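You operate a simulated robot arm through the tools that you are given. There is no shell and no other tool.

The job below is to be done with a simulated robot arm. You get a single attempt, and the scene is never put back.

## Task
Fill the basin to the line with warm water.
Fine: plug down in the waste; heat knob to WARM, and back to COLD once the tap is off; no overflow.
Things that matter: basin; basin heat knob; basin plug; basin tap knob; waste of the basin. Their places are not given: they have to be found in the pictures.

It is judged by the outcome, as a careful person would: the job done as asked, and still so three seconds after it is handed in. It fails if anything else is knocked over, pushed out of place, dropped, spilled or broken.

## Robot
A 6-joint arm with a two-finger parallel gripper, fixed in place. Base frame: the origin is on the floor under the middle of its stand, x ahead of it, y to its left, z up; the work surface is at about z = 753. Readings come in mm, degrees, newtons and seconds.
With the tool pointing down near the work surface it reaches from about 220 to 640 mm from the base axis. Its first joint turns from -66.0 to 66.0 degrees. Payload 2.7 kg.
The tool frame sits at the grasp point between the pads (the TCP): z along the fingers, y along the line on which they close. The tips reach 23 mm beyond it. The gripper opens to 94 mm. The fingers are 38 mm wide and 10 mm thick; the gripper's body (54 by 96 mm) begins 39 mm behind the TCP.
Orientation is that of the tool frame in the base frame, as a unit quaternion [w, x, y, z]. With the fingers straight down and closing along the base's y, the tool's x points along the base's -x, its y along +y and its z along -z.

## Interface
- The arm moves only by the tool arm_command. Its argument "deltas" is a list of rows, each a list of 7 numbers: the shift along the tool's x, y, z in units of 200 mm (1.0 is 200 mm), then the turn, a rotation vector about the tool's x, y, z in units of 90 degrees (1.0 is 90 degrees), then the gripper command, from -1 (fully open) to 1 (shut), values between in proportion. In form: [[tx, ty, tz, ax, ay, az, hand], ...]. A call has 1 to 20 rows; each row is the pose to reach, as a shift and turn from the pose commanded when the call began, along the tool's axes at that moment. A call with a number of a shift or a turn outside -1 to 1 is refused whole. Rows are played at 5 a second. More than 50 mm and 8.6 degrees between two rows, or a gripper value outside its range, and nothing of the call is played. A pose out of reach is approached as far as the arm can. The call stops where the force on the tool passes 70 N (or 10 N more than at its start, if that is more) or the arm is blocked; 0.2 s more then pass. The fingers move at their own pace (about 45 mm/s each) and stop on an object; they squeeze with about 34 N. The grip force told is the motor's: it shows also when the fingers shut on nothing. Time passes only in rows, and 0.2 s behind the last, so rows that repeat a pose let the fingers close. The reply holds the time, the measured pose of the TCP, the force on the tool along the base axes, the opening and the grip force, in the units named above and with some noise, with the torque about the TCP (base axes, N m) and any sound that the robot's microphone picked up.
- Cameras (640 x 400 px; columns grow to the right, rows downward): "scene" is fixed at [83.9, -440.2, 1398.4]; the picture's right is [0.69, -0.73, 0.00], its down [-0.44, -0.42, -0.79] and it looks along [0.58, 0.55, -0.61] (base axes); focal length 273 px, centre (320, 200). "wrist" rides on the gripper at [86, 16, -74] in the tool frame; the picture's right is [-0.18, 0.98, 0.00], its down [-0.58, -0.11, -0.81] and it looks along [-0.79, -0.15, 0.59] (tool axes); focal length 243 px, centre (320, 200).
- capture(camera): a new picture of that camera. The clock stands still meanwhile.
- pixel_to_xyz(camera, pixels): for up to 12 pixels [column, row] of the newest picture of that camera ("zoom" is the newest enlarged one), the place [x, y, z] in the base frame of the surface seen there, good to about 3 mm. The clock stands still meanwhile.
- close_up(camera, box): a new picture of the part [left, top, right, bottom] of that camera's present view, enlarged. The clock stands still meanwhile.
- job_done(): hands the job in; it is judged then, once.

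Open the gripper and draw the arm clear of the work before you hand the job in, unless the task says otherwise.

The tools are called as name(argument=value, ...) on one line, values as JSON. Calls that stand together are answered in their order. arm_command: Moves the arm, as the interface text tells. Its arguments: {"type":"object","properties":{"deltas":{"type":"array","items":{"type":"array","items":{"type":"number"}}}},"required":["deltas"]} The other tools are called the same way: capture (camera) takes a picture; pixel_to_xyz (camera, pixels) gives the place of the surface under pixels of a picture; close_up (camera, box) takes an enlarged picture of a part of a camera's view; job_done () hands the job in.

At the start:

```text
clock: 0.0
tcp_pos: [413.2, -94.4, 1227.3]
tcp_rot: [0.001, -0.001, 1.0, 0.0]
contact_force: [-0.4, -0.5, 0.0]
wrist_torque: [0.0, 0.0, 0.02]
gripper_width: 94.1
grasp_force: 0.0
```

scene: 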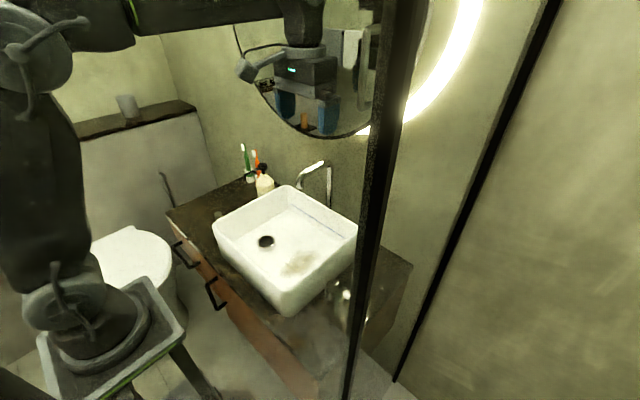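
wrist: 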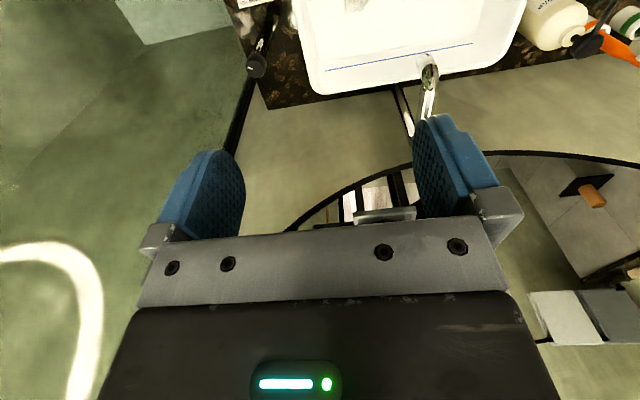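

The scene picture shows the basin around (285,250), a dark waste/plug near (266,241) and a tap near (312,175). I'll zoom in on the work area to find the knobs, the plug and the line.

close_up(camera="scene", box=[200, 140, 424, 320])

close_up(camera="wrist", box=[220, 0, 640, 130])

```text
2.22 times, centred on (312, 230) of scene
```

zoom: 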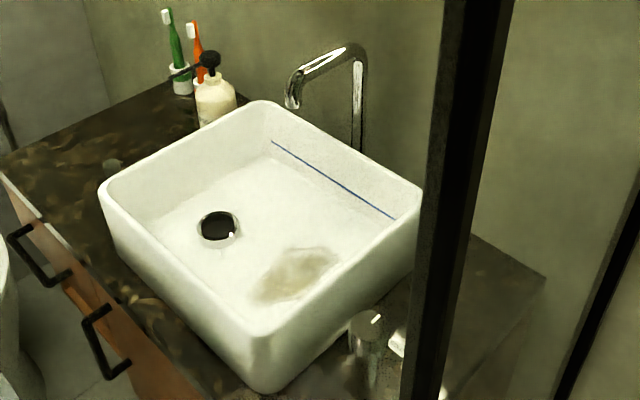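

```text
1.52 times, centred on (430, 65) of wrist
```

zoom: 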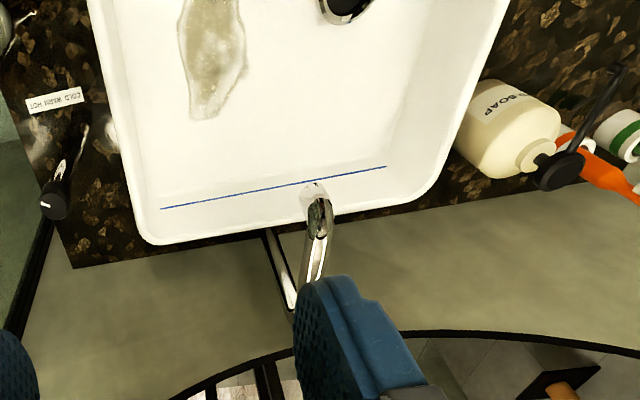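

The wrist zoom shows a COLD/WARM/HOT label at (55,100) with a dark knob with white mark at (58,195), and another shiny item at (5,25). I'll read positions for these and the basin's features.

pixel_to_xyz(camera="zoom", pixels=[[58, 195], [75, 155], [55, 100], [5, 30], [160, 208], [386, 167], [318, 190], [345, 8], [210, 60], [150, 240], [425, 200], [100, 20]])

capture(camera="scene")

pixel_to_xyz(camera="scene", pixels=[[266, 241], [290, 187], [215, 222], [285, 312], [356, 228], [312, 170], [329, 167], [299, 187], [220, 213], [262, 185], [280, 240], [330, 205]])

```text
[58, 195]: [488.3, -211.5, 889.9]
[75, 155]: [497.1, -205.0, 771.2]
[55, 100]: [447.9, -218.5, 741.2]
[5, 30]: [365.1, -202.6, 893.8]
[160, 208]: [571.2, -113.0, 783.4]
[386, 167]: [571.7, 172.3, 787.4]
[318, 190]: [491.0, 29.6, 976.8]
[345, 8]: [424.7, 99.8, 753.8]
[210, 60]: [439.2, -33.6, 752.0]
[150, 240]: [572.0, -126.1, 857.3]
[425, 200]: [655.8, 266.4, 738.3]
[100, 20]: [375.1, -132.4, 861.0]
```

```text
taken
```

scene: 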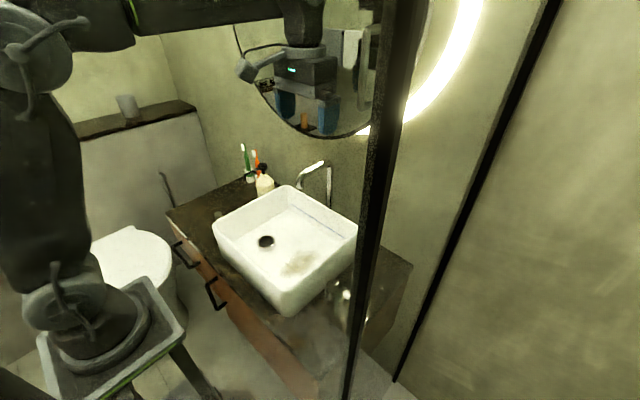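

```text
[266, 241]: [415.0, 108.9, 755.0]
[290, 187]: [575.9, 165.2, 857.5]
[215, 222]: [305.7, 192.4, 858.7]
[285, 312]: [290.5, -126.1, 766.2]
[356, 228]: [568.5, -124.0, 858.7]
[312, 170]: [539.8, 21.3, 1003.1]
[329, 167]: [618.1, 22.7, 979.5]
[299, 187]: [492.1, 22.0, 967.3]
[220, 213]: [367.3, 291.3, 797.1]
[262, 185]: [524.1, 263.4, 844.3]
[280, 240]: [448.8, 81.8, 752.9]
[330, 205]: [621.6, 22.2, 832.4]
```

The heat knob seems to be near (488,-211,890) and something shiny stands near (365,-203,894). I'll zoom in there from the scene camera and check where the black post is.

close_up(camera="scene", box=[300, 240, 420, 350])

pixel_to_xyz(camera="scene", pixels=[[395, 50], [380, 150], [372, 200], [362, 260], [352, 340], [343, 293], [500, 150], [395, 380], [380, 260], [410, 262], [340, 310], [395, 300]])

close_up(camera="wrist", box=[180, 0, 340, 140])

```text
3.64 times, centred on (360, 295) of scene
```

zoom: 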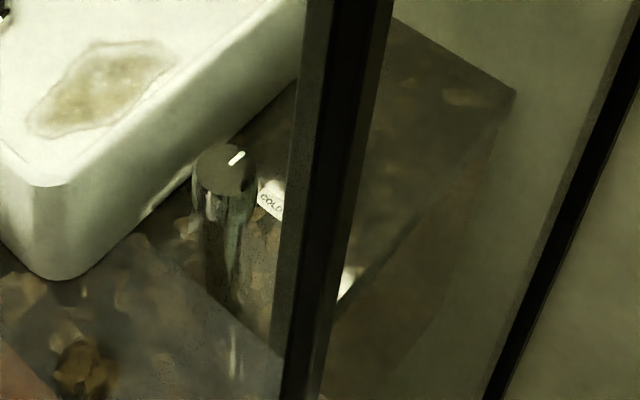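

```text
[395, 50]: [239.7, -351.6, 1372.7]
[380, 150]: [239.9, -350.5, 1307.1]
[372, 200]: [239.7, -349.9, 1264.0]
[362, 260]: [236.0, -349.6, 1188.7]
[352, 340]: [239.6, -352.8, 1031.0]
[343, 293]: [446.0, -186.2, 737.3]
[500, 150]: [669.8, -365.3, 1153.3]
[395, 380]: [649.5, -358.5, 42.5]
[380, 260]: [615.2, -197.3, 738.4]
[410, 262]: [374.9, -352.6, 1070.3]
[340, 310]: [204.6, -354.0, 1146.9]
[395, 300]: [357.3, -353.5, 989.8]
```

```text
2.86 times, centred on (260, 70) of wrist
```

zoom: 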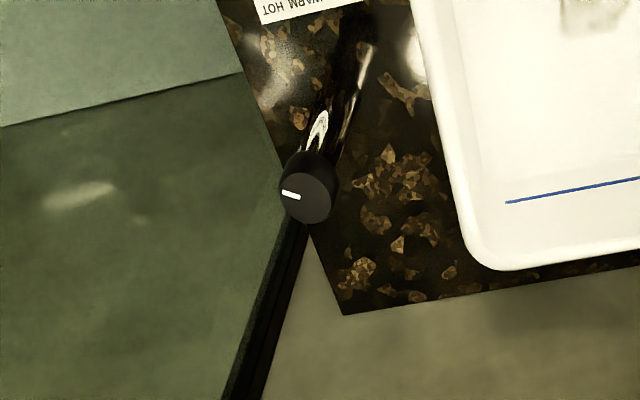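

The glass shower panel runs along y ≈ -352, so I have about 145 mm between it and the knobs. I'll tilt the gripper and shift slightly back and right, so the wrist camera looks down on the knobs and basin.

arm_command(deltas=[[0.08, -0.08, 0, 0, 0.09, 0, -1], [0.16, -0.16, 0, 0, 0.18, 0, -1], [0.24, -0.24, 0, 0, 0.27, 0, -1], [0.3, -0.3, 0, 0, 0.36, 0, -1], [0.3, -0.3, 0, 0, 0.36, 0, -1]])

capture(camera="wrist")

capture(camera="scene")

```text
clock: 1.2
tcp_pos: [338.7, -155.2, 1198.0]
tcp_rot: [-0.278, -0.002, 0.961, -0.001]
contact_force: [0.4, -0.2, 0.3]
wrist_torque: [0.0, -0.02, 0.03]
gripper_width: 94.0
grasp_force: 0.0
out of reach, approached as far as the arm can: row 4, 5
```

```text
taken
```

wrist: 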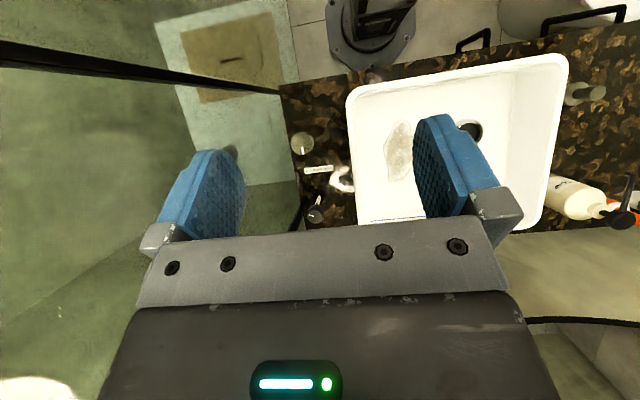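

```text
taken
```

scene: 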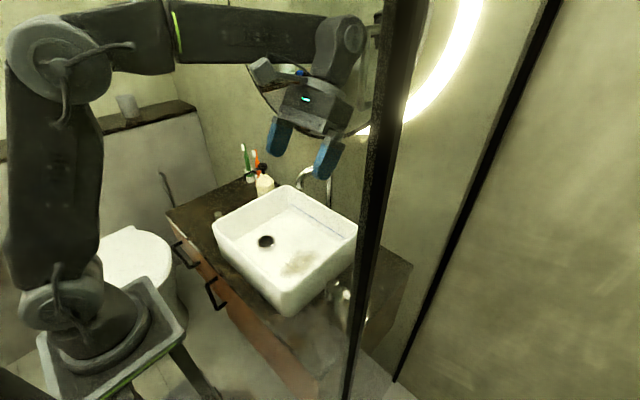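

The top view now shows a tap knob at about (302,142), the heat label at (318,168) and the heat knob at (314,212), plus the waste at (470,130) and an object at (583,93). I'll zoom in on each.

close_up(camera="wrist", box=[270, 110, 370, 235])

pixel_to_xyz(camera="wrist", pixels=[[302, 142], [318, 168], [314, 215], [317, 202], [470, 130], [583, 93], [400, 145], [597, 92], [570, 95], [355, 185], [300, 155], [340, 180]])

close_up(camera="wrist", box=[380, 50, 640, 230])

```text
3.20 times, centred on (320, 172) of wrist
```

zoom: 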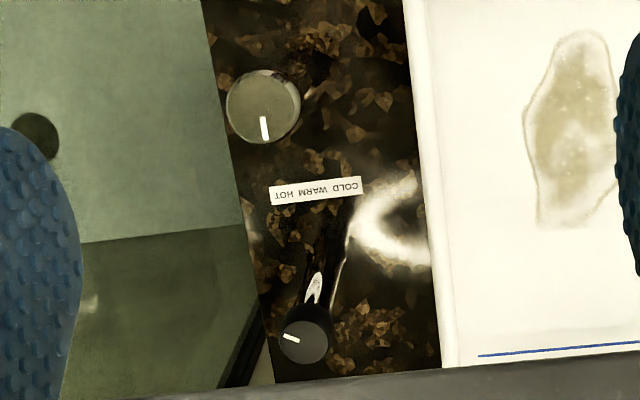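

```text
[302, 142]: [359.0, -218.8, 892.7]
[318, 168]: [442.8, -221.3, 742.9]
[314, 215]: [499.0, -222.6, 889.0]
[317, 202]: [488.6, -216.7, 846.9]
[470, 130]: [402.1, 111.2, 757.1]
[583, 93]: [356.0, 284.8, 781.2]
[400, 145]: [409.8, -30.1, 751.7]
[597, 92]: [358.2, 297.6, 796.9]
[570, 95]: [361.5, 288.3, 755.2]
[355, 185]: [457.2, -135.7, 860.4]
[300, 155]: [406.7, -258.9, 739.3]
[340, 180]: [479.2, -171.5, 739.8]
```

```text
2.22 times, centred on (510, 140) of wrist
```

zoom: 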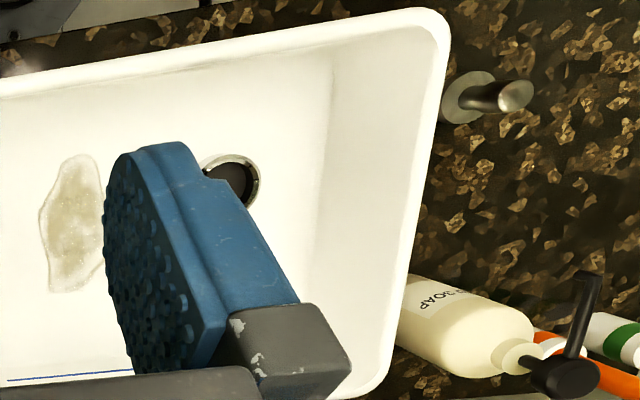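

The loose plug (disc with a stem) lies on the counter at about (356,285), and the open waste is near (405,110,755). I need a closer look at the two knob posts to tell which is heat and which is tap, so I move the camera nearer to them, well above their tops (z≈893).

arm_command(deltas=[[-0.114, -0.06, 0.068, 0, 0, 0, -1], [-0.228, -0.12, 0.136, 0, 0, 0, -1], [-0.342, -0.18, 0.204, 0, 0, 0, -1], [-0.456, -0.24, 0.272, 0, 0, 0, -1], [-0.57, -0.3, 0.34, 0, 0, 0, -1], [-0.57, -0.3, 0.34, 0, 0, 0, -1]])

capture(camera="wrist")

```text
clock: 2.5
tcp_pos: [377.8, -184.0, 1146.2]
tcp_rot: [-0.219, -0.021, 0.975, -0.022]
contact_force: [-0.1, 0.5, 1.2]
wrist_torque: [-0.02, 0.02, 0.02]
gripper_width: 94.3
grasp_force: 0.0
stopped in row 6: the arm was blocked; the commanded pose is now the measured one
```

```text
taken
```

wrist: 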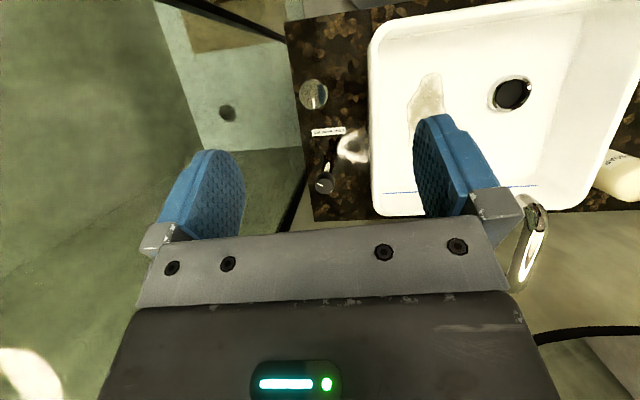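

The arm was reported blocked at (378,-184,1146); I'll look at the scene view to see what it is near.

capture(camera="scene")

close_up(camera="wrist", box=[280, 60, 400, 230])

```text
taken
```

scene: 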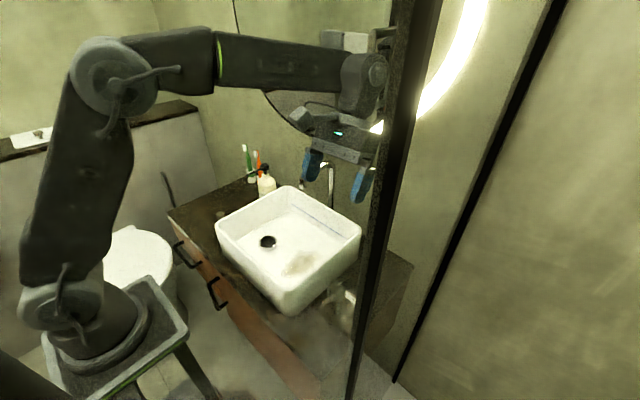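

```text
2.35 times, centred on (340, 145) of wrist
```

zoom: 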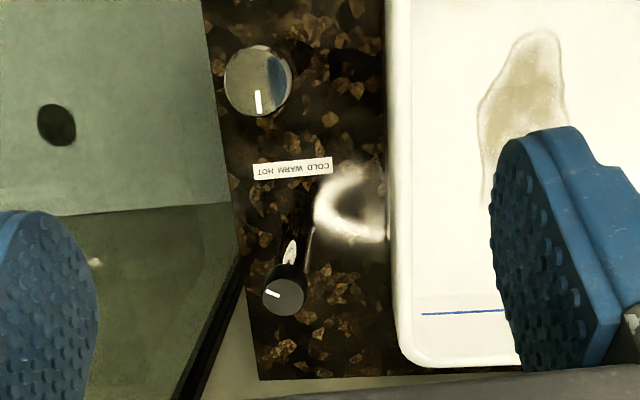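

The picture seems slightly different from before around the post and basin, so I'll check surface positions again to be sure nothing has moved.

pixel_to_xyz(camera="scene", pixels=[[405, 50], [390, 150], [380, 200], [368, 260], [354, 340], [217, 222], [292, 188], [359, 229], [268, 241], [375, 75], [500, 150], [287, 312]])

pixel_to_xyz(camera="wrist", pixels=[[314, 90], [313, 100], [324, 185], [328, 131], [312, 132], [342, 130], [513, 92], [330, 160], [375, 212], [372, 30], [342, 150], [536, 215]])

```text
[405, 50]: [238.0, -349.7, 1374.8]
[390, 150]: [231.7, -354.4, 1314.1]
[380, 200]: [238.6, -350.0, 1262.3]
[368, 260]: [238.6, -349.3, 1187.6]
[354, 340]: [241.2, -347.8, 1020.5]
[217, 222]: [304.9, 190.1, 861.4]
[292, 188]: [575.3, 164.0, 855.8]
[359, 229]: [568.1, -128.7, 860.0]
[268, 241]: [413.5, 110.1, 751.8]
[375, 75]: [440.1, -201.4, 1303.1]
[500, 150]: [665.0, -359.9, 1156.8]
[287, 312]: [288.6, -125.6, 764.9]
```

```text
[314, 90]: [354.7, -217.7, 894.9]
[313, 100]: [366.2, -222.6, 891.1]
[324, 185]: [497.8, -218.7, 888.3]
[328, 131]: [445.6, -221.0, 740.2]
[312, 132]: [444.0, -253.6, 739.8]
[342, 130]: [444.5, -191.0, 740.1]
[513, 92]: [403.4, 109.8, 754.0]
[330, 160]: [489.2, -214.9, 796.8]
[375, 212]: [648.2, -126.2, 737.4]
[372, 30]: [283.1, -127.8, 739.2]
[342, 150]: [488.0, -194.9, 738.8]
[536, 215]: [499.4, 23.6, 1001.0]
```

All fixed surfaces read the same places as before, so nothing moved; the block looks like a wrist joint limit from the tilt. I'll bring the tool back to vertical and go to about (330,-215,1060) so the camera looks obliquely at the two knobs.

arm_command(deltas=[[0.0075, -0.0256, 0.1, -0.0057, -0.0565, 0.0054, -1], [0.015, -0.051, 0.2, -0.0114, -0.113, 0.0108, -1], [0.0225, -0.077, 0.3, -0.017, -0.1695, 0.0163, -1], [0.03, -0.102, 0.4, -0.0227, -0.226, 0.0217, -1], [0.0375, -0.128, 0.498, -0.0284, -0.2825, 0.0271, -1], [0.0375, -0.128, 0.498, -0.0284, -0.2825, 0.0271, -1]])

capture(camera="wrist")

```text
clock: 3.9
tcp_pos: [343.3, -221.6, 1052.1]
tcp_rot: [-0.002, 0.003, 1.0, -0.001]
contact_force: [-0.6, 0.0, 0.7]
wrist_torque: [0.01, -0.04, -0.01]
gripper_width: 94.2
grasp_force: 0.1
```

```text
taken
```

wrist: 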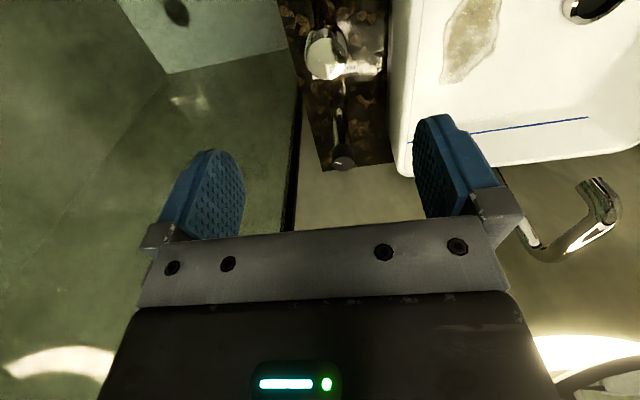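

The chrome knob now shows at about (322,45) and the black knob at (342,162). I zoom in on both.

close_up(camera="wrist", box=[270, 0, 410, 180])

capture(camera="scene")

```text
2.22 times, centred on (340, 90) of wrist
```

zoom: 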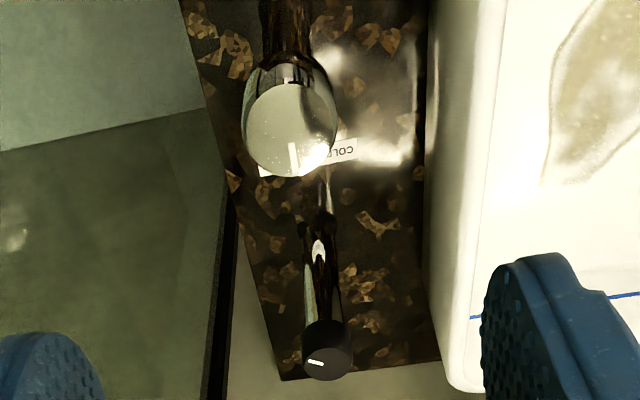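

```text
taken
```

scene: 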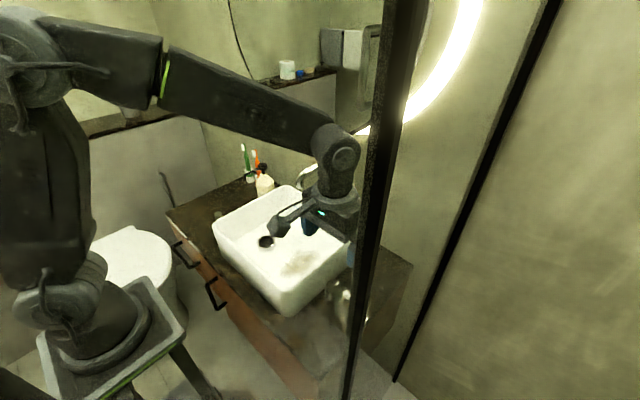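

I'll measure both knob tops and their edges from this zoom: black knob centred near (328,363), chrome knob near (291,130).

pixel_to_xyz(camera="zoom", pixels=[[328, 365], [305, 365], [350, 365], [328, 350], [328, 377], [326, 335], [291, 130], [248, 130], [332, 130], [291, 88], [291, 173], [290, 60]])

close_up(camera="wrist", box=[310, 90, 370, 175])

close_up(camera="wrist", box=[290, 0, 380, 90])

```text
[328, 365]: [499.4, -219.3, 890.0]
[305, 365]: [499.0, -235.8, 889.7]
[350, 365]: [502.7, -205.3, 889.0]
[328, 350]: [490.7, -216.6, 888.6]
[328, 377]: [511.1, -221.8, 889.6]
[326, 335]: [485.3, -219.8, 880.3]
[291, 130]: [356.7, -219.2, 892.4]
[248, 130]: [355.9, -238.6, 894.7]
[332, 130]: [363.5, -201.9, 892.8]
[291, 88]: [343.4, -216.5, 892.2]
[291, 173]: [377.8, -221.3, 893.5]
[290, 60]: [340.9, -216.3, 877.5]
```

```text
4.71 times, centred on (340, 132) of wrist
```

zoom: 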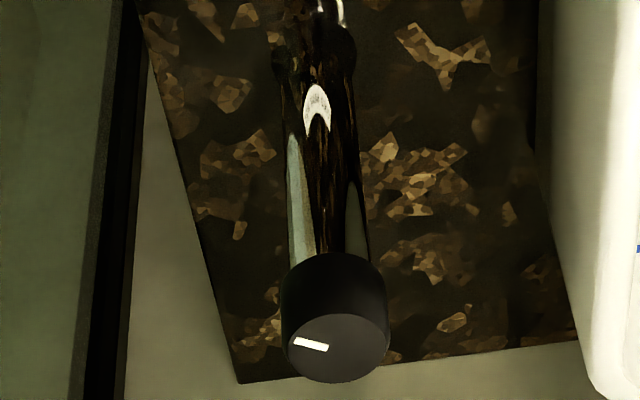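

```text
4.44 times, centred on (335, 45) of wrist
```

zoom: 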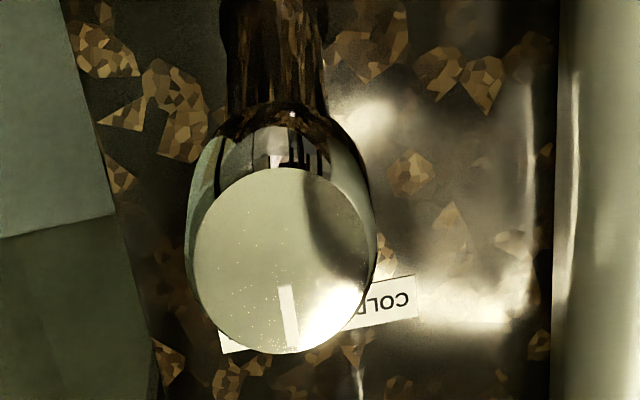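

Black knob: centre about (500,-220), top z≈889.5, ~30 mm across, mark pointing roughly toward -y/-x. Chrome knob: centre about (360,-219.5), ~40 mm across, mark pointing +x. I'll move over the black knob (the one nearest the heat label) at a safe height first.

arm_command(deltas=[[-0.13, 0, 0.03, 0, 0, 0, -1], [-0.26, 0, 0.06, 0, 0, 0, -1], [-0.39, 0.003, 0.1, 0, 0, 0, -1], [-0.52, 0.006, 0.14, 0, 0, 0, -1], [-0.65, 0.008, 0.2, 0, 0, 0, -1], [-0.7835, 0.008, 0.3, 0, 0, 0, -1], [-0.7835, 0.008, 0.46, 0, 0, 0, -1], [-0.7835, 0.008, 0.46, 0, 0, 0, -1]])

capture(camera="wrist")

capture(camera="scene")

```text
clock: 5.7
tcp_pos: [498.8, -222.1, 959.3]
tcp_rot: [-0.002, 0.003, 1.0, 0.0]
contact_force: [0.4, -0.5, -0.2]
wrist_torque: [0.05, -0.01, -0.03]
gripper_width: 94.1
grasp_force: 0.0
```

```text
taken
```

wrist: 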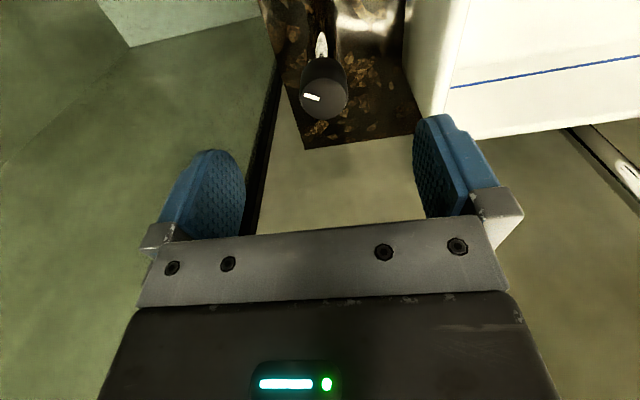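

```text
taken
```

scene: 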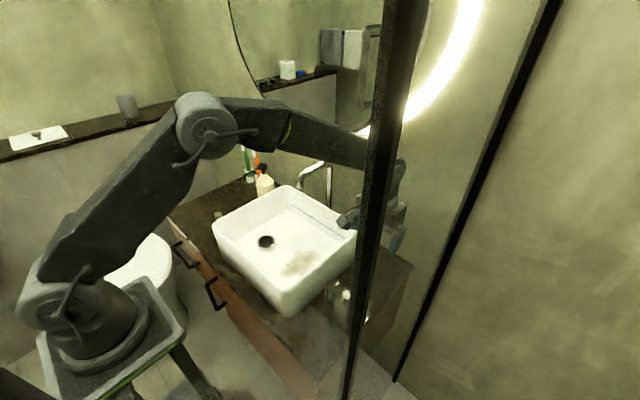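

The knob top is at about (323,100) in the wrist view, between the fingers. I'll measure it again from this closer view before descending.

close_up(camera="wrist", box=[280, 40, 370, 130])

pixel_to_xyz(camera="wrist", pixels=[[323, 100], [303, 98], [344, 100], [323, 84], [322, 116], [320, 75], [305, 96], [318, 99], [320, 64], [321, 50]])

```text
4.44 times, centred on (325, 85) of wrist
```

zoom: 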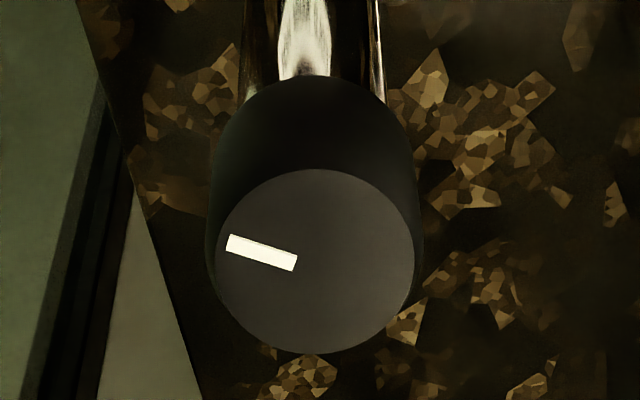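

```text
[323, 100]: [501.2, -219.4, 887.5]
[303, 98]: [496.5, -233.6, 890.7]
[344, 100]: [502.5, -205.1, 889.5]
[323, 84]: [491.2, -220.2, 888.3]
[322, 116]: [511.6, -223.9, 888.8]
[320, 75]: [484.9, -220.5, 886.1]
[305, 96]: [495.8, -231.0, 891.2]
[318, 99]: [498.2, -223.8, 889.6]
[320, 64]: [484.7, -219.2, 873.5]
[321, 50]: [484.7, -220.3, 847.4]
```

Knob centre is about (499.5,-219.7), black part spanning z≈862–889. I'll descend to z≈877 and close on it gently.

arm_command(deltas=[[-0.0035, 0.012, 0.1, 0, 0, 0, -1], [-0.0035, 0.012, 0.2, 0, 0, 0, -1], [-0.0035, 0.012, 0.3, 0, 0, 0, -1], [-0.0035, 0.012, 0.41, 0, 0, 0, -1], [-0.0035, 0.012, 0.41, 0, 0, 0, 0.3], [-0.0035, 0.012, 0.41, 0, 0, 0, 0.6], [-0.0035, 0.012, 0.41, 0, 0, 0, 1], [-0.0035, 0.012, 0.41, 0, 0, 0, 1], [-0.0035, 0.012, 0.41, 0, 0, 0, 1], [-0.0035, 0.012, 0.41, 0, 0, 0, 1]])

```text
clock: 7.9
tcp_pos: [501.3, -220.9, 879.4]
tcp_rot: [-0.001, 0.004, 1.0, -0.001]
contact_force: [0.9, -4.0, -1.5]
wrist_torque: [0.29, -0.05, 0.02]
gripper_width: 31.9
grasp_force: 44.8
```

The knob is gripped (width 31.9). I'll turn it a little clockwise seen from above (+z of the tool) and watch the torque and any sound.

arm_command(deltas=[[0, 0, 0, 0, 0, 0.06, 1], [0, 0, 0, 0, 0, 0.12, 1], [0, 0, 0, 0, 0, 0.17, 1], [0, 0, 0, 0, 0, 0.17, 1]])

close_up(camera="wrist", box=[240, 40, 440, 240])

```text
clock: 8.9
tcp_pos: [500.2, -220.6, 879.2]
tcp_rot: [-0.003, 0.136, 0.991, -0.001]
contact_force: [1.8, -6.1, -0.5]
wrist_torque: [0.56, 0.32, 0.63]
gripper_width: 30.6
grasp_force: 44.8
```

```text
2.00 times, centred on (340, 140) of wrist
```

zoom: 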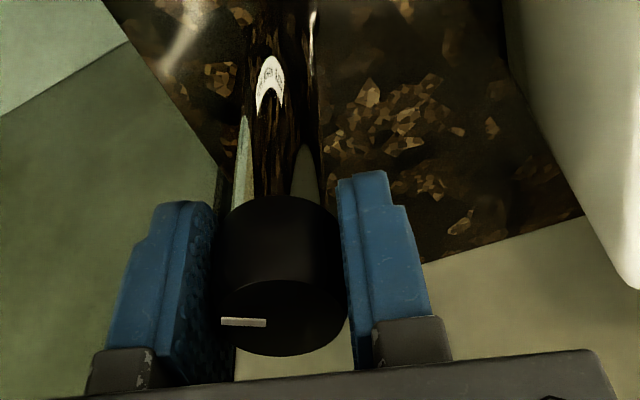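

The mark stayed put in the room while the gripper turned about 15° with 0.63 N·m of resistance, so clockwise looks like an end stop. I'll now turn back counter-clockwise past the start and see whether the knob follows.

arm_command(deltas=[[0, 0, 0, 0, 0, -0.06, 1], [0, 0, 0, 0, 0, -0.12, 1], [0, 0, 0, 0, 0, -0.18, 1], [0, 0, 0, 0, 0, -0.24, 1], [0, 0, 0, 0, 0, -0.24, 1]])

close_up(camera="wrist", box=[240, 40, 440, 240])

```text
clock: 10.1
tcp_pos: [500.7, -218.4, 879.1]
tcp_rot: [-0.001, -0.054, 0.999, 0.0]
contact_force: [-9.2, 2.4, -0.3]
wrist_torque: [0.05, -1.33, -0.01]
gripper_width: 30.7
grasp_force: 45.1
```

```text
2.00 times, centred on (340, 140) of wrist
```

zoom: 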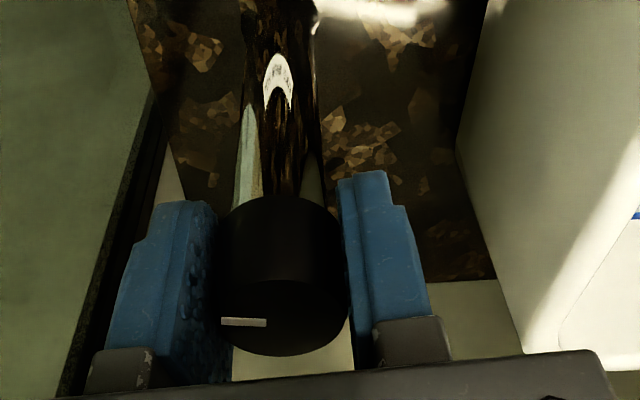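

Counter-clockwise the knob follows freely (mark fixed relative to the gripper, ~0 torque) and no water sound is heard, so this is the heat knob, and it started at a stop. To find its full range I'll release, turn the gripper 90° clockwise, and regrip.

arm_command(deltas=[[0, 0, 0, 0, 0, 0, -0.2], [0, 0, 0, 0, 0, 0, -0.2], [0, 0, 0, 0, 0, 0.08, -0.2], [0, 0, 0, 0, 0, 0.16, -0.2], [0, 0, 0, 0, 0, 0.25, -0.2], [0, 0, 0, 0, 0, 0.34, -0.2], [0, 0, 0, 0, 0, 0.43, -0.2], [0, 0, 0, 0, 0, 0.52, -0.2], [0, 0, 0, 0, 0, 0.61, -0.2], [0, 0, 0, 0, 0, 0.7, -0.2], [0, 0, 0, 0, 0, 0.79, -0.2], [0, 0, 0, 0, 0, 0.88, -0.2], [0, 0, 0, 0, 0, 0.97, -0.2], [0, 0, 0, 0, 0, 0.97, -0.2]])

capture(camera="wrist")

capture(camera="scene")

```text
clock: 13.1
tcp_pos: [501.9, -221.3, 879.3]
tcp_rot: [-0.001, 0.653, 0.757, -0.001]
contact_force: [0.6, 0.5, -1.0]
wrist_torque: [-0.03, 0.02, -0.02]
gripper_width: 56.3
grasp_force: 0.1
```

```text
taken
```

wrist: 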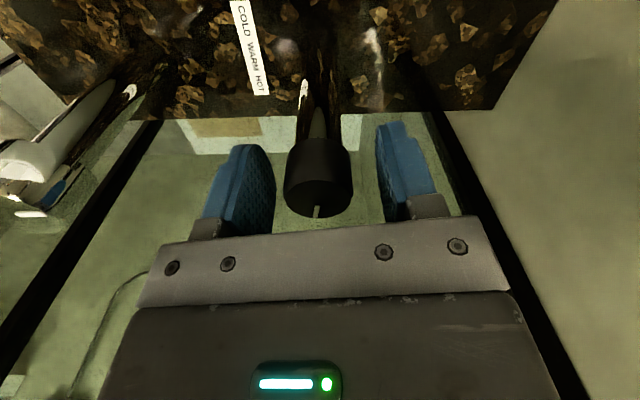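

```text
taken
```

scene: 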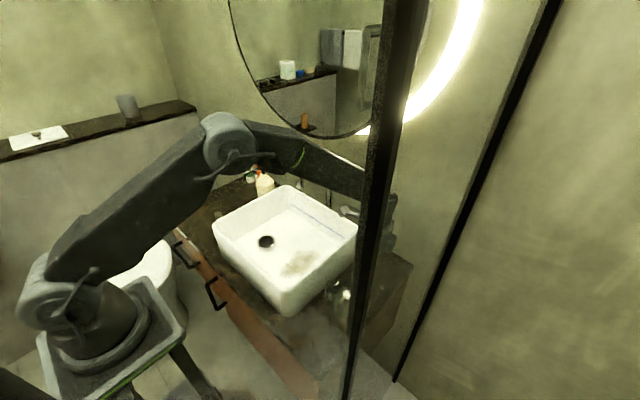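

The gripper is turned ~82° and the knob sits between the pads with its mark at (316,210). I'll close and turn counter-clockwise in steps, watching for the other stop.

arm_command(deltas=[[0, 0, 0, 0, 0, 0, 0.5], [0, 0, 0, 0, 0, 0, 1], [0, 0, 0, 0, 0, 0, 1], [0, 0, 0, 0, 0, 0, 1], [0, 0, 0, 0, 0, -0.06, 1], [0, 0, 0, 0, 0, -0.12, 1], [0, 0, 0, 0, 0, -0.18, 1], [0, 0, 0, 0, 0, -0.24, 1], [0, 0, 0, 0, 0, -0.3, 1], [0, 0, 0, 0, 0, -0.36, 1], [0, 0, 0, 0, 0, -0.42, 1], [0, 0, 0, 0, 0, -0.42, 1]])

close_up(camera="wrist", box=[240, 40, 440, 240])

```text
clock: 15.7
tcp_pos: [500.6, -220.7, 878.6]
tcp_rot: [-0.001, 0.371, 0.929, -0.001]
contact_force: [2.1, -10.2, -15.2]
wrist_torque: [-0.33, -0.75, 0.02]
gripper_width: 31.0
grasp_force: 44.5
```

```text
2.00 times, centred on (340, 140) of wrist
```

zoom: 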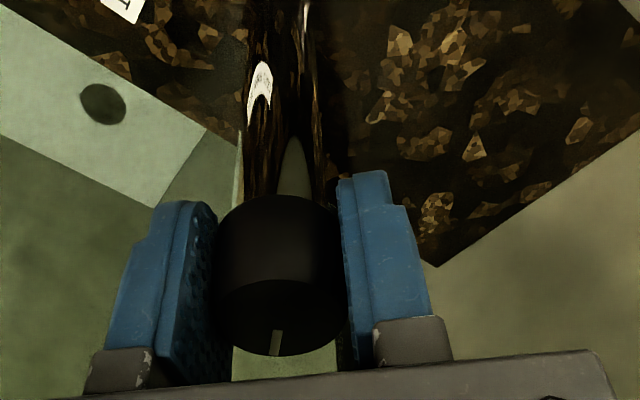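

Torque about z is still ~0 and the mark has followed (now pointing about -60° from +x). I'll keep turning counter-clockwise.

arm_command(deltas=[[0, 0, 0, 0, 0, -0.06, 1], [0, 0, 0, 0, 0, -0.12, 1], [0, 0, 0, 0, 0, -0.18, 1], [0, 0, 0, 0, 0, -0.24, 1], [0, 0, 0, 0, 0, -0.3, 1], [0, 0, 0, 0, 0, -0.36, 1], [0, 0, 0, 0, 0, -0.42, 1], [0, 0, 0, 0, 0, -0.48, 1], [0, 0, 0, 0, 0, -0.48, 1]])

close_up(camera="wrist", box=[240, 40, 440, 240])

```text
clock: 17.7
tcp_pos: [500.9, -220.5, 878.2]
tcp_rot: [-0.002, 0.003, 1.0, -0.001]
contact_force: [6.7, 0.9, -13.4]
wrist_torque: [0.17, -0.12, 0.0]
gripper_width: 31.1
grasp_force: 45.1
```

```text
2.00 times, centred on (340, 140) of wrist
```

zoom: 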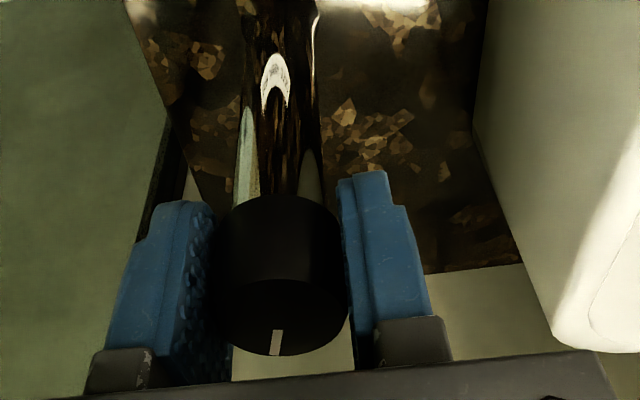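

Still free at tool rotation 0°, mark now pointing about -15° from +x. I'll continue a further 30° counter-clockwise (camera stays well clear of the glass).

arm_command(deltas=[[0, 0, 0, 0, 0, -0.06, 1], [0, 0, 0, 0, 0, -0.12, 1], [0, 0, 0, 0, 0, -0.18, 1], [0, 0, 0, 0, 0, -0.24, 1], [0, 0, 0, 0, 0, -0.3, 1], [0, 0, 0, 0, 0, -0.36, 1], [0, 0, 0, 0, 0, -0.36, 1]])

close_up(camera="wrist", box=[240, 40, 440, 240])

```text
clock: 19.3
tcp_pos: [500.4, -220.1, 879.5]
tcp_rot: [-0.002, -0.276, 0.961, 0.0]
contact_force: [-3.6, 16.2, 2.6]
wrist_torque: [-0.23, 0.2, -0.55]
gripper_width: 31.6
grasp_force: 44.9
```

```text
2.00 times, centred on (340, 140) of wrist
```

zoom: 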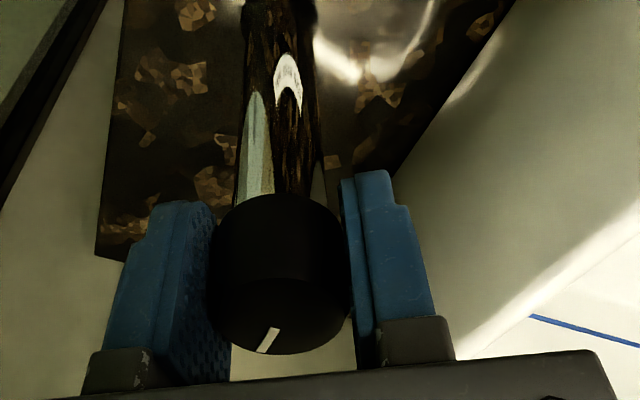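

Resistance of -0.55 N·m and a mark now slipping against the pads show the second stop with the mark at about +x: the range is ~120° (mark from -120° to 0°), so the middle is about -60°. I'll release, rise and square up the gripper, then test which way the chrome tap knob goes while the waste is still open.

arm_command(deltas=[[0, 0, 0, 0, 0, 0, -0.2], [0, 0, 0, 0, 0, 0, -0.5], [0, 0, 0, 0, 0, 0, -0.5], [0, 0, -0.1, 0, 0, 0, -0.5], [0, 0, -0.25, 0, 0, 0, -0.5], [0, 0, -0.4, 0, 0, 0.08, -0.5], [0, 0, -0.4, 0, 0, 0.16, -0.5], [0, 0, -0.4, 0, 0, 0.25, -0.5], [0, 0, -0.4, 0, 0, 0.34, -0.5], [0, 0, -0.4, 0, 0, 0.36, -0.5]])

close_up(camera="wrist", box=[240, 0, 440, 200])

```text
clock: 21.5
tcp_pos: [500.8, -219.5, 958.6]
tcp_rot: [-0.002, 0.004, 1.0, -0.001]
contact_force: [0.0, 0.6, -0.4]
wrist_torque: [0.0, -0.02, 0.03]
gripper_width: 70.3
grasp_force: 0.0
```

```text
2.00 times, centred on (340, 100) of wrist
```

zoom: 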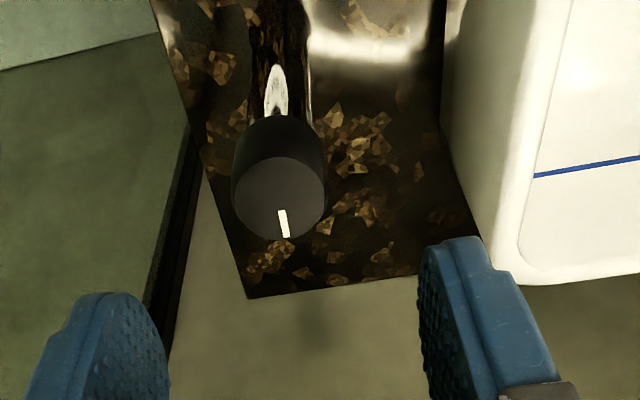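

The heat knob's mark now points straight along +x. I'll move over the chrome knob at (360,-220), still at z≈958, and re-measure it.

arm_command(deltas=[[0.14, 0, 0, 0, 0, 0, -1], [0.28, 0, 0, 0, 0, 0, -1], [0.42, 0, 0, 0, 0, 0, -1], [0.56, 0, 0, 0, 0, 0, -1], [0.704, 0, 0, 0, 0, 0, -1], [0.704, 0, 0, 0, 0, 0, -1]])

capture(camera="wrist")

```text
clock: 22.9
tcp_pos: [359.4, -219.3, 959.5]
tcp_rot: [-0.001, 0.004, 1.0, 0.0]
contact_force: [-0.2, -0.3, -0.1]
wrist_torque: [0.0, -0.01, -0.01]
gripper_width: 94.1
grasp_force: 0.0
```

```text
taken
```

wrist: 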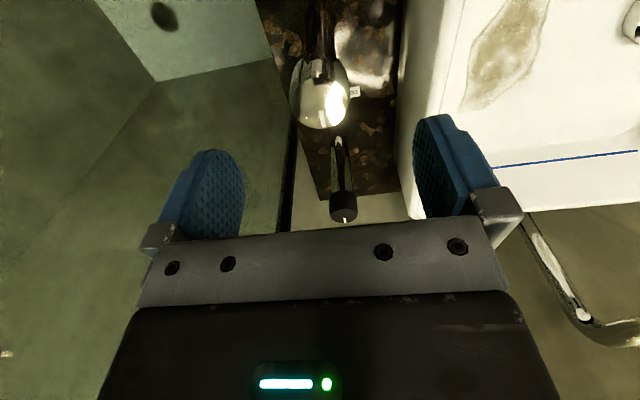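

close_up(camera="wrist", box=[275, 40, 375, 140])

pixel_to_xyz(camera="wrist", pixels=[[321, 104], [297, 104], [346, 104], [320, 84], [321, 125], [318, 74], [317, 64], [318, 56], [318, 48], [320, 35]])

```text
4.00 times, centred on (325, 90) of wrist
```

zoom: 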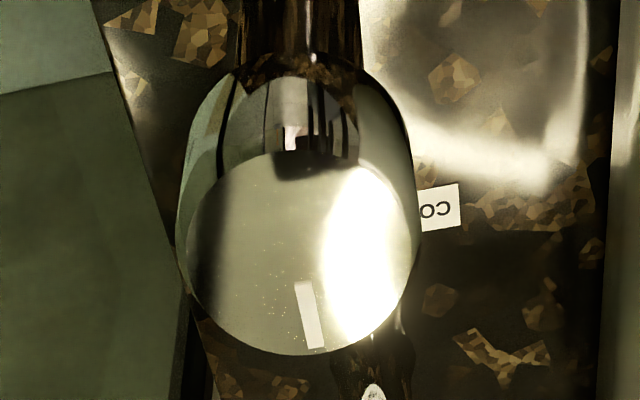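

```text
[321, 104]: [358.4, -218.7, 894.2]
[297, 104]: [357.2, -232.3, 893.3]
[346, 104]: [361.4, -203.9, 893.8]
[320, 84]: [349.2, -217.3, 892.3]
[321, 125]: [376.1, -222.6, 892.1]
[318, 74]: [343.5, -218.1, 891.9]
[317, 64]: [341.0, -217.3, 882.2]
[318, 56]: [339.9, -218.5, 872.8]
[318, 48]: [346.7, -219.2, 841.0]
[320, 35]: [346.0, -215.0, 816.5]
```

The chrome knob is centred at about (359.5,-219.5) with its cap spanning z≈868–893 and ~38 mm wide. I'll descend to z≈880 and grip it.

arm_command(deltas=[[0, 0, 0.1, 0, 0, 0, -1], [0, 0, 0.2, 0, 0, 0, -1], [0, 0, 0.3, 0, 0, 0, -1], [0, 0, 0.3975, 0, 0, 0, -1], [0, 0, 0.3975, 0, 0, 0, 0.2], [0, 0, 0.3975, 0, 0, 0, 1], [0, 0, 0.3975, 0, 0, 0, 1], [0, 0, 0.3975, 0, 0, 0, 1], [0, 0, 0.3975, 0, 0, 0, 1]])

close_up(camera="wrist", box=[240, 40, 440, 240])

```text
clock: 24.9
tcp_pos: [357.4, -220.9, 879.6]
tcp_rot: [-0.001, 0.003, 1.0, -0.002]
contact_force: [0.5, -4.0, -3.5]
wrist_torque: [0.36, -0.15, -0.01]
gripper_width: 39.9
grasp_force: 44.8
```

```text
2.00 times, centred on (340, 140) of wrist
```

zoom: 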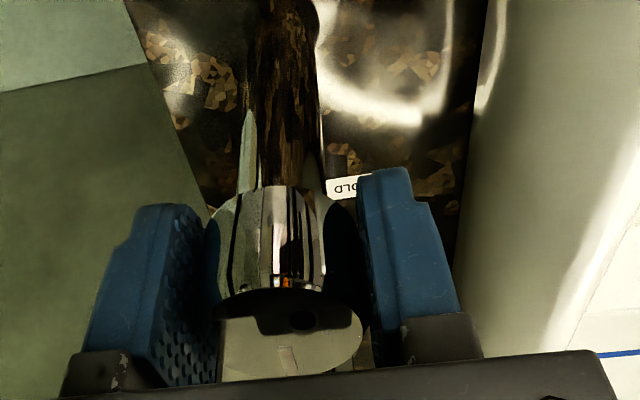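

The tap knob is gripped (39.9 mm). I'll try a small counter-clockwise turn and look for torque, sound or water.

arm_command(deltas=[[0, 0, 0, 0, 0, -0.04, 1], [0, 0, 0, 0, 0, -0.08, 1], [0, 0, 0, 0, 0, -0.12, 1], [0, 0, 0, 0, 0, -0.12, 1]])

close_up(camera="wrist", box=[240, 40, 440, 240])

capture(camera="scene")

```text
clock: 25.9
tcp_pos: [357.8, -220.7, 880.1]
tcp_rot: [-0.003, -0.091, 0.996, 0.0]
contact_force: [-22.7, -10.5, 13.8]
wrist_torque: [-0.44, -0.85, 0.01]
gripper_width: 39.7
grasp_force: 45.1
```

```text
2.00 times, centred on (340, 140) of wrist
```

zoom: 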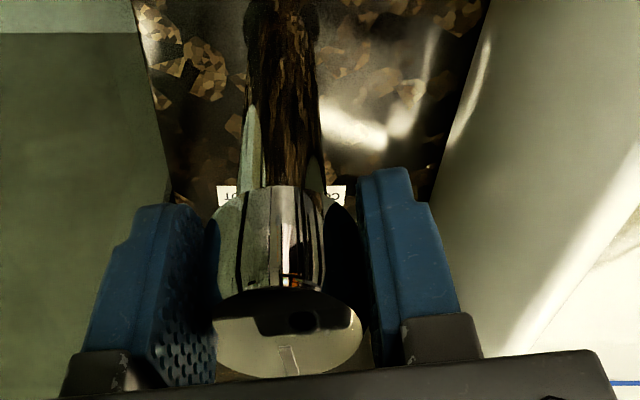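

```text
taken
```

scene: 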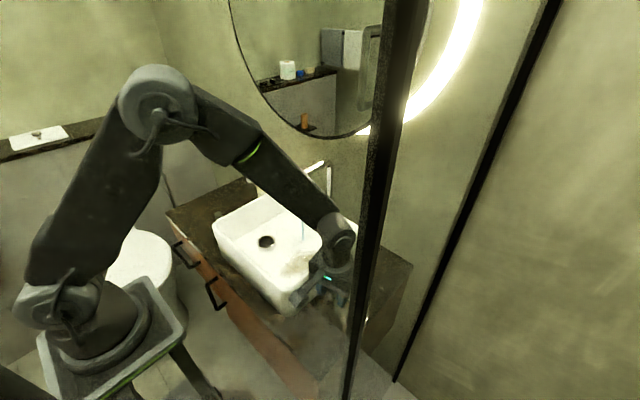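

Counter-clockwise turns freely and I see what may be a thin stream under the spout around (303,232). I'll zoom to check for water.

close_up(camera="scene", box=[210, 150, 370, 310])

```text
2.50 times, centred on (290, 230) of scene
```

zoom: 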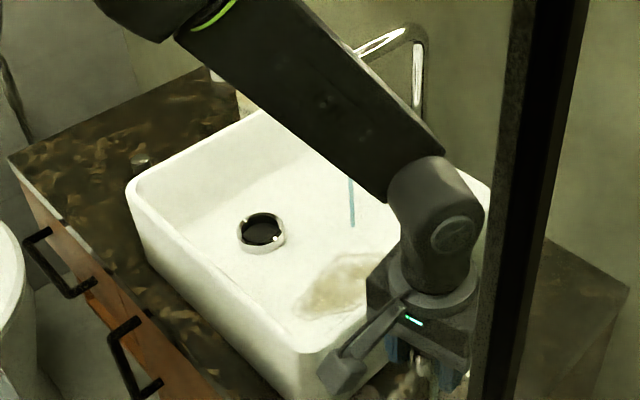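

A thin blue-tinted stream is falling from the spout, so the chrome knob is the tap and counter-clockwise opens it; it runs to the open waste. I'll leave this trickle and go set the heat knob to the middle, to see whether the water's look changes with heat (which end is cold).

arm_command(deltas=[[0, 0, 0, 0, 0, 0, 0], [0, 0, 0, 0, 0, 0, -1], [0, 0, 0, 0, 0, 0, -1], [0, 0, -0.1, 0, 0, 0, -1], [0, 0, -0.25, 0, 0, 0, -1], [0, 0, -0.4, 0, 0, 0.06, -1], [0, 0, -0.4, 0, 0, 0.116, -1], [0, 0, -0.4, 0, 0, 0.116, -1]])

close_up(camera="scene", box=[210, 150, 370, 310])

capture(camera="wrist")

```text
clock: 27.7
tcp_pos: [358.7, -220.0, 960.0]
tcp_rot: [-0.002, 0.001, 1.0, 0.0]
contact_force: [-0.1, -0.1, -0.3]
wrist_torque: [-0.01, -0.02, -0.01]
gripper_width: 94.2
grasp_force: 0.1
```

```text
2.50 times, centred on (290, 230) of scene
```

zoom: 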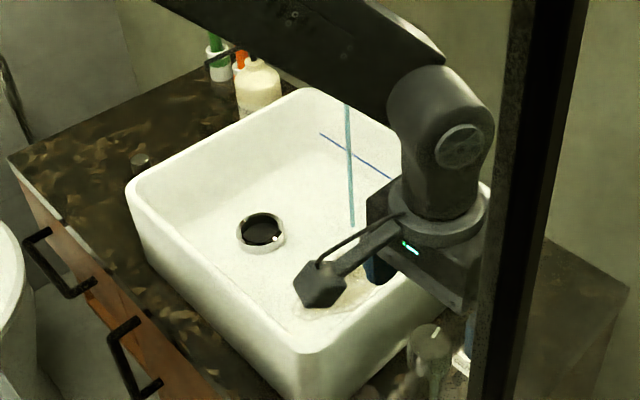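

```text
taken
```

wrist: 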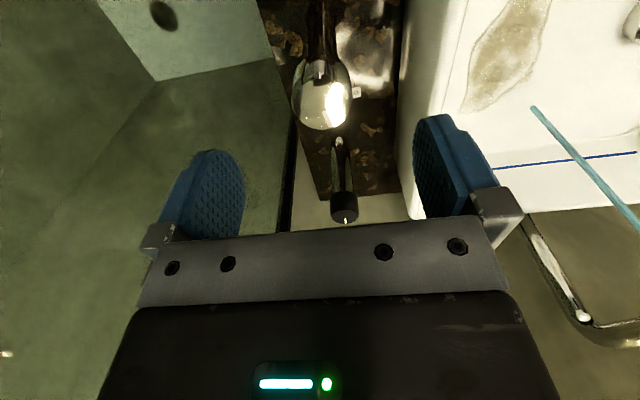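

The stream is teal in the wrist view too (from (535,108) to (635,225)). Now I move over the heat knob, descend and grip it.

arm_command(deltas=[[-0.14, 0, 0, 0, 0, 0, -1], [-0.28, 0, 0, 0, 0, 0, -1], [-0.42, 0, 0, 0, 0, 0, -1], [-0.56, 0, 0, 0, 0, 0, -1], [-0.705, 0.002, 0, 0, 0, 0, -1], [-0.705, 0.002, 0.1, 0, 0, 0, -1], [-0.705, 0.002, 0.2, 0, 0, 0, -1], [-0.705, 0.002, 0.3, 0, 0, 0, -1], [-0.705, 0.002, 0.4, 0, 0, 0, -1], [-0.705, 0.002, 0.4, 0, 0, 0, 0], [-0.705, 0.002, 0.4, 0, 0, 0, 1], [-0.705, 0.002, 0.4, 0, 0, 0, 1], [-0.705, 0.002, 0.4, 0, 0, 0, 1], [-0.705, 0.002, 0.4, 0, 0, 0, 1]])

close_up(camera="wrist", box=[240, 40, 440, 240])

close_up(camera="scene", box=[210, 150, 370, 310])

```text
clock: 30.7
tcp_pos: [500.1, -220.3, 880.5]
tcp_rot: [-0.002, 0.001, 1.0, -0.001]
contact_force: [0.8, -5.2, -1.8]
wrist_torque: [0.22, -0.17, 0.04]
gripper_width: 31.7
grasp_force: 45.2
```

```text
2.00 times, centred on (340, 140) of wrist
```

zoom: 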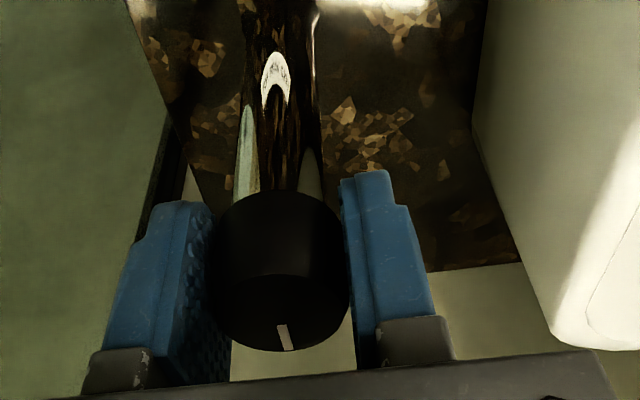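

```text
2.50 times, centred on (290, 230) of scene
```

zoom: 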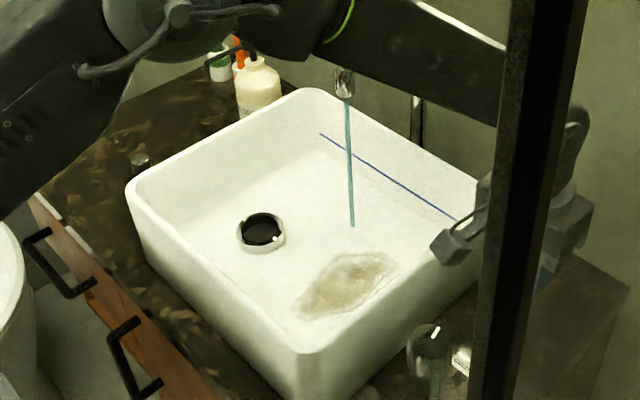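

The heat knob is gripped. I'll turn it 60° clockwise to the mid position and look at the stream.

arm_command(deltas=[[0, 0, 0, 0, 0, 0.08, 1], [0, 0, 0, 0, 0, 0.16, 1], [0, 0, 0, 0, 0, 0.24, 1], [0, 0, 0, 0, 0, 0.32, 1], [0, 0, 0, 0, 0, 0.4, 1], [0, 0, 0, 0, 0, 0.48, 1], [0, 0, 0, 0, 0, 0.56, 1], [0, 0, 0, 0, 0, 0.62, 1], [0, 0, 0, 0, 0, 0.667, 1], [0, 0, 0, 0, 0, 0.667, 1]])

close_up(camera="wrist", box=[240, 40, 440, 240])

close_up(camera="scene", box=[210, 150, 370, 310])

```text
clock: 32.9
tcp_pos: [501.0, -219.8, 880.5]
tcp_rot: [-0.002, 0.502, 0.865, -0.002]
contact_force: [-9.4, -18.0, 16.6]
wrist_torque: [0.48, -0.19, 0.01]
gripper_width: 32.1
grasp_force: 44.6
```

```text
2.00 times, centred on (340, 140) of wrist
```

zoom: 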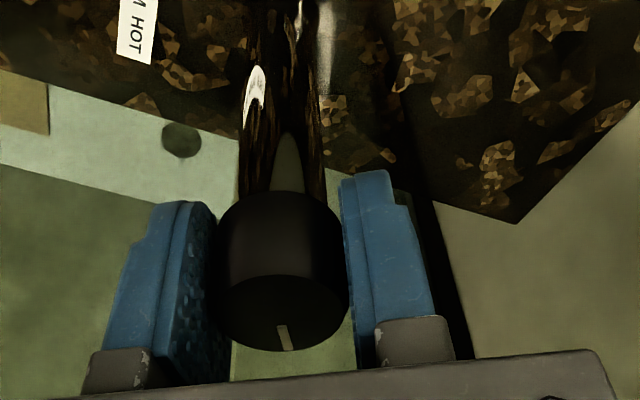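

```text
2.50 times, centred on (290, 230) of scene
```

zoom: 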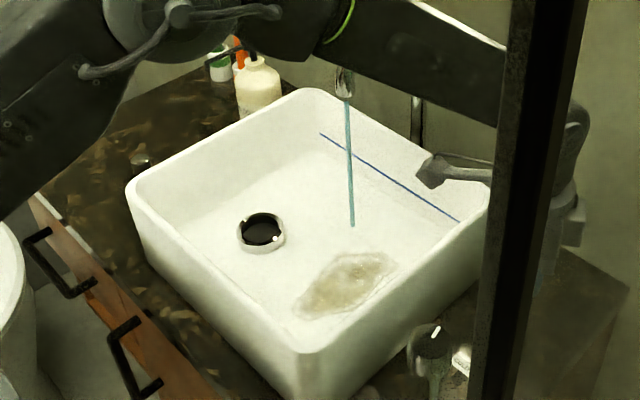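

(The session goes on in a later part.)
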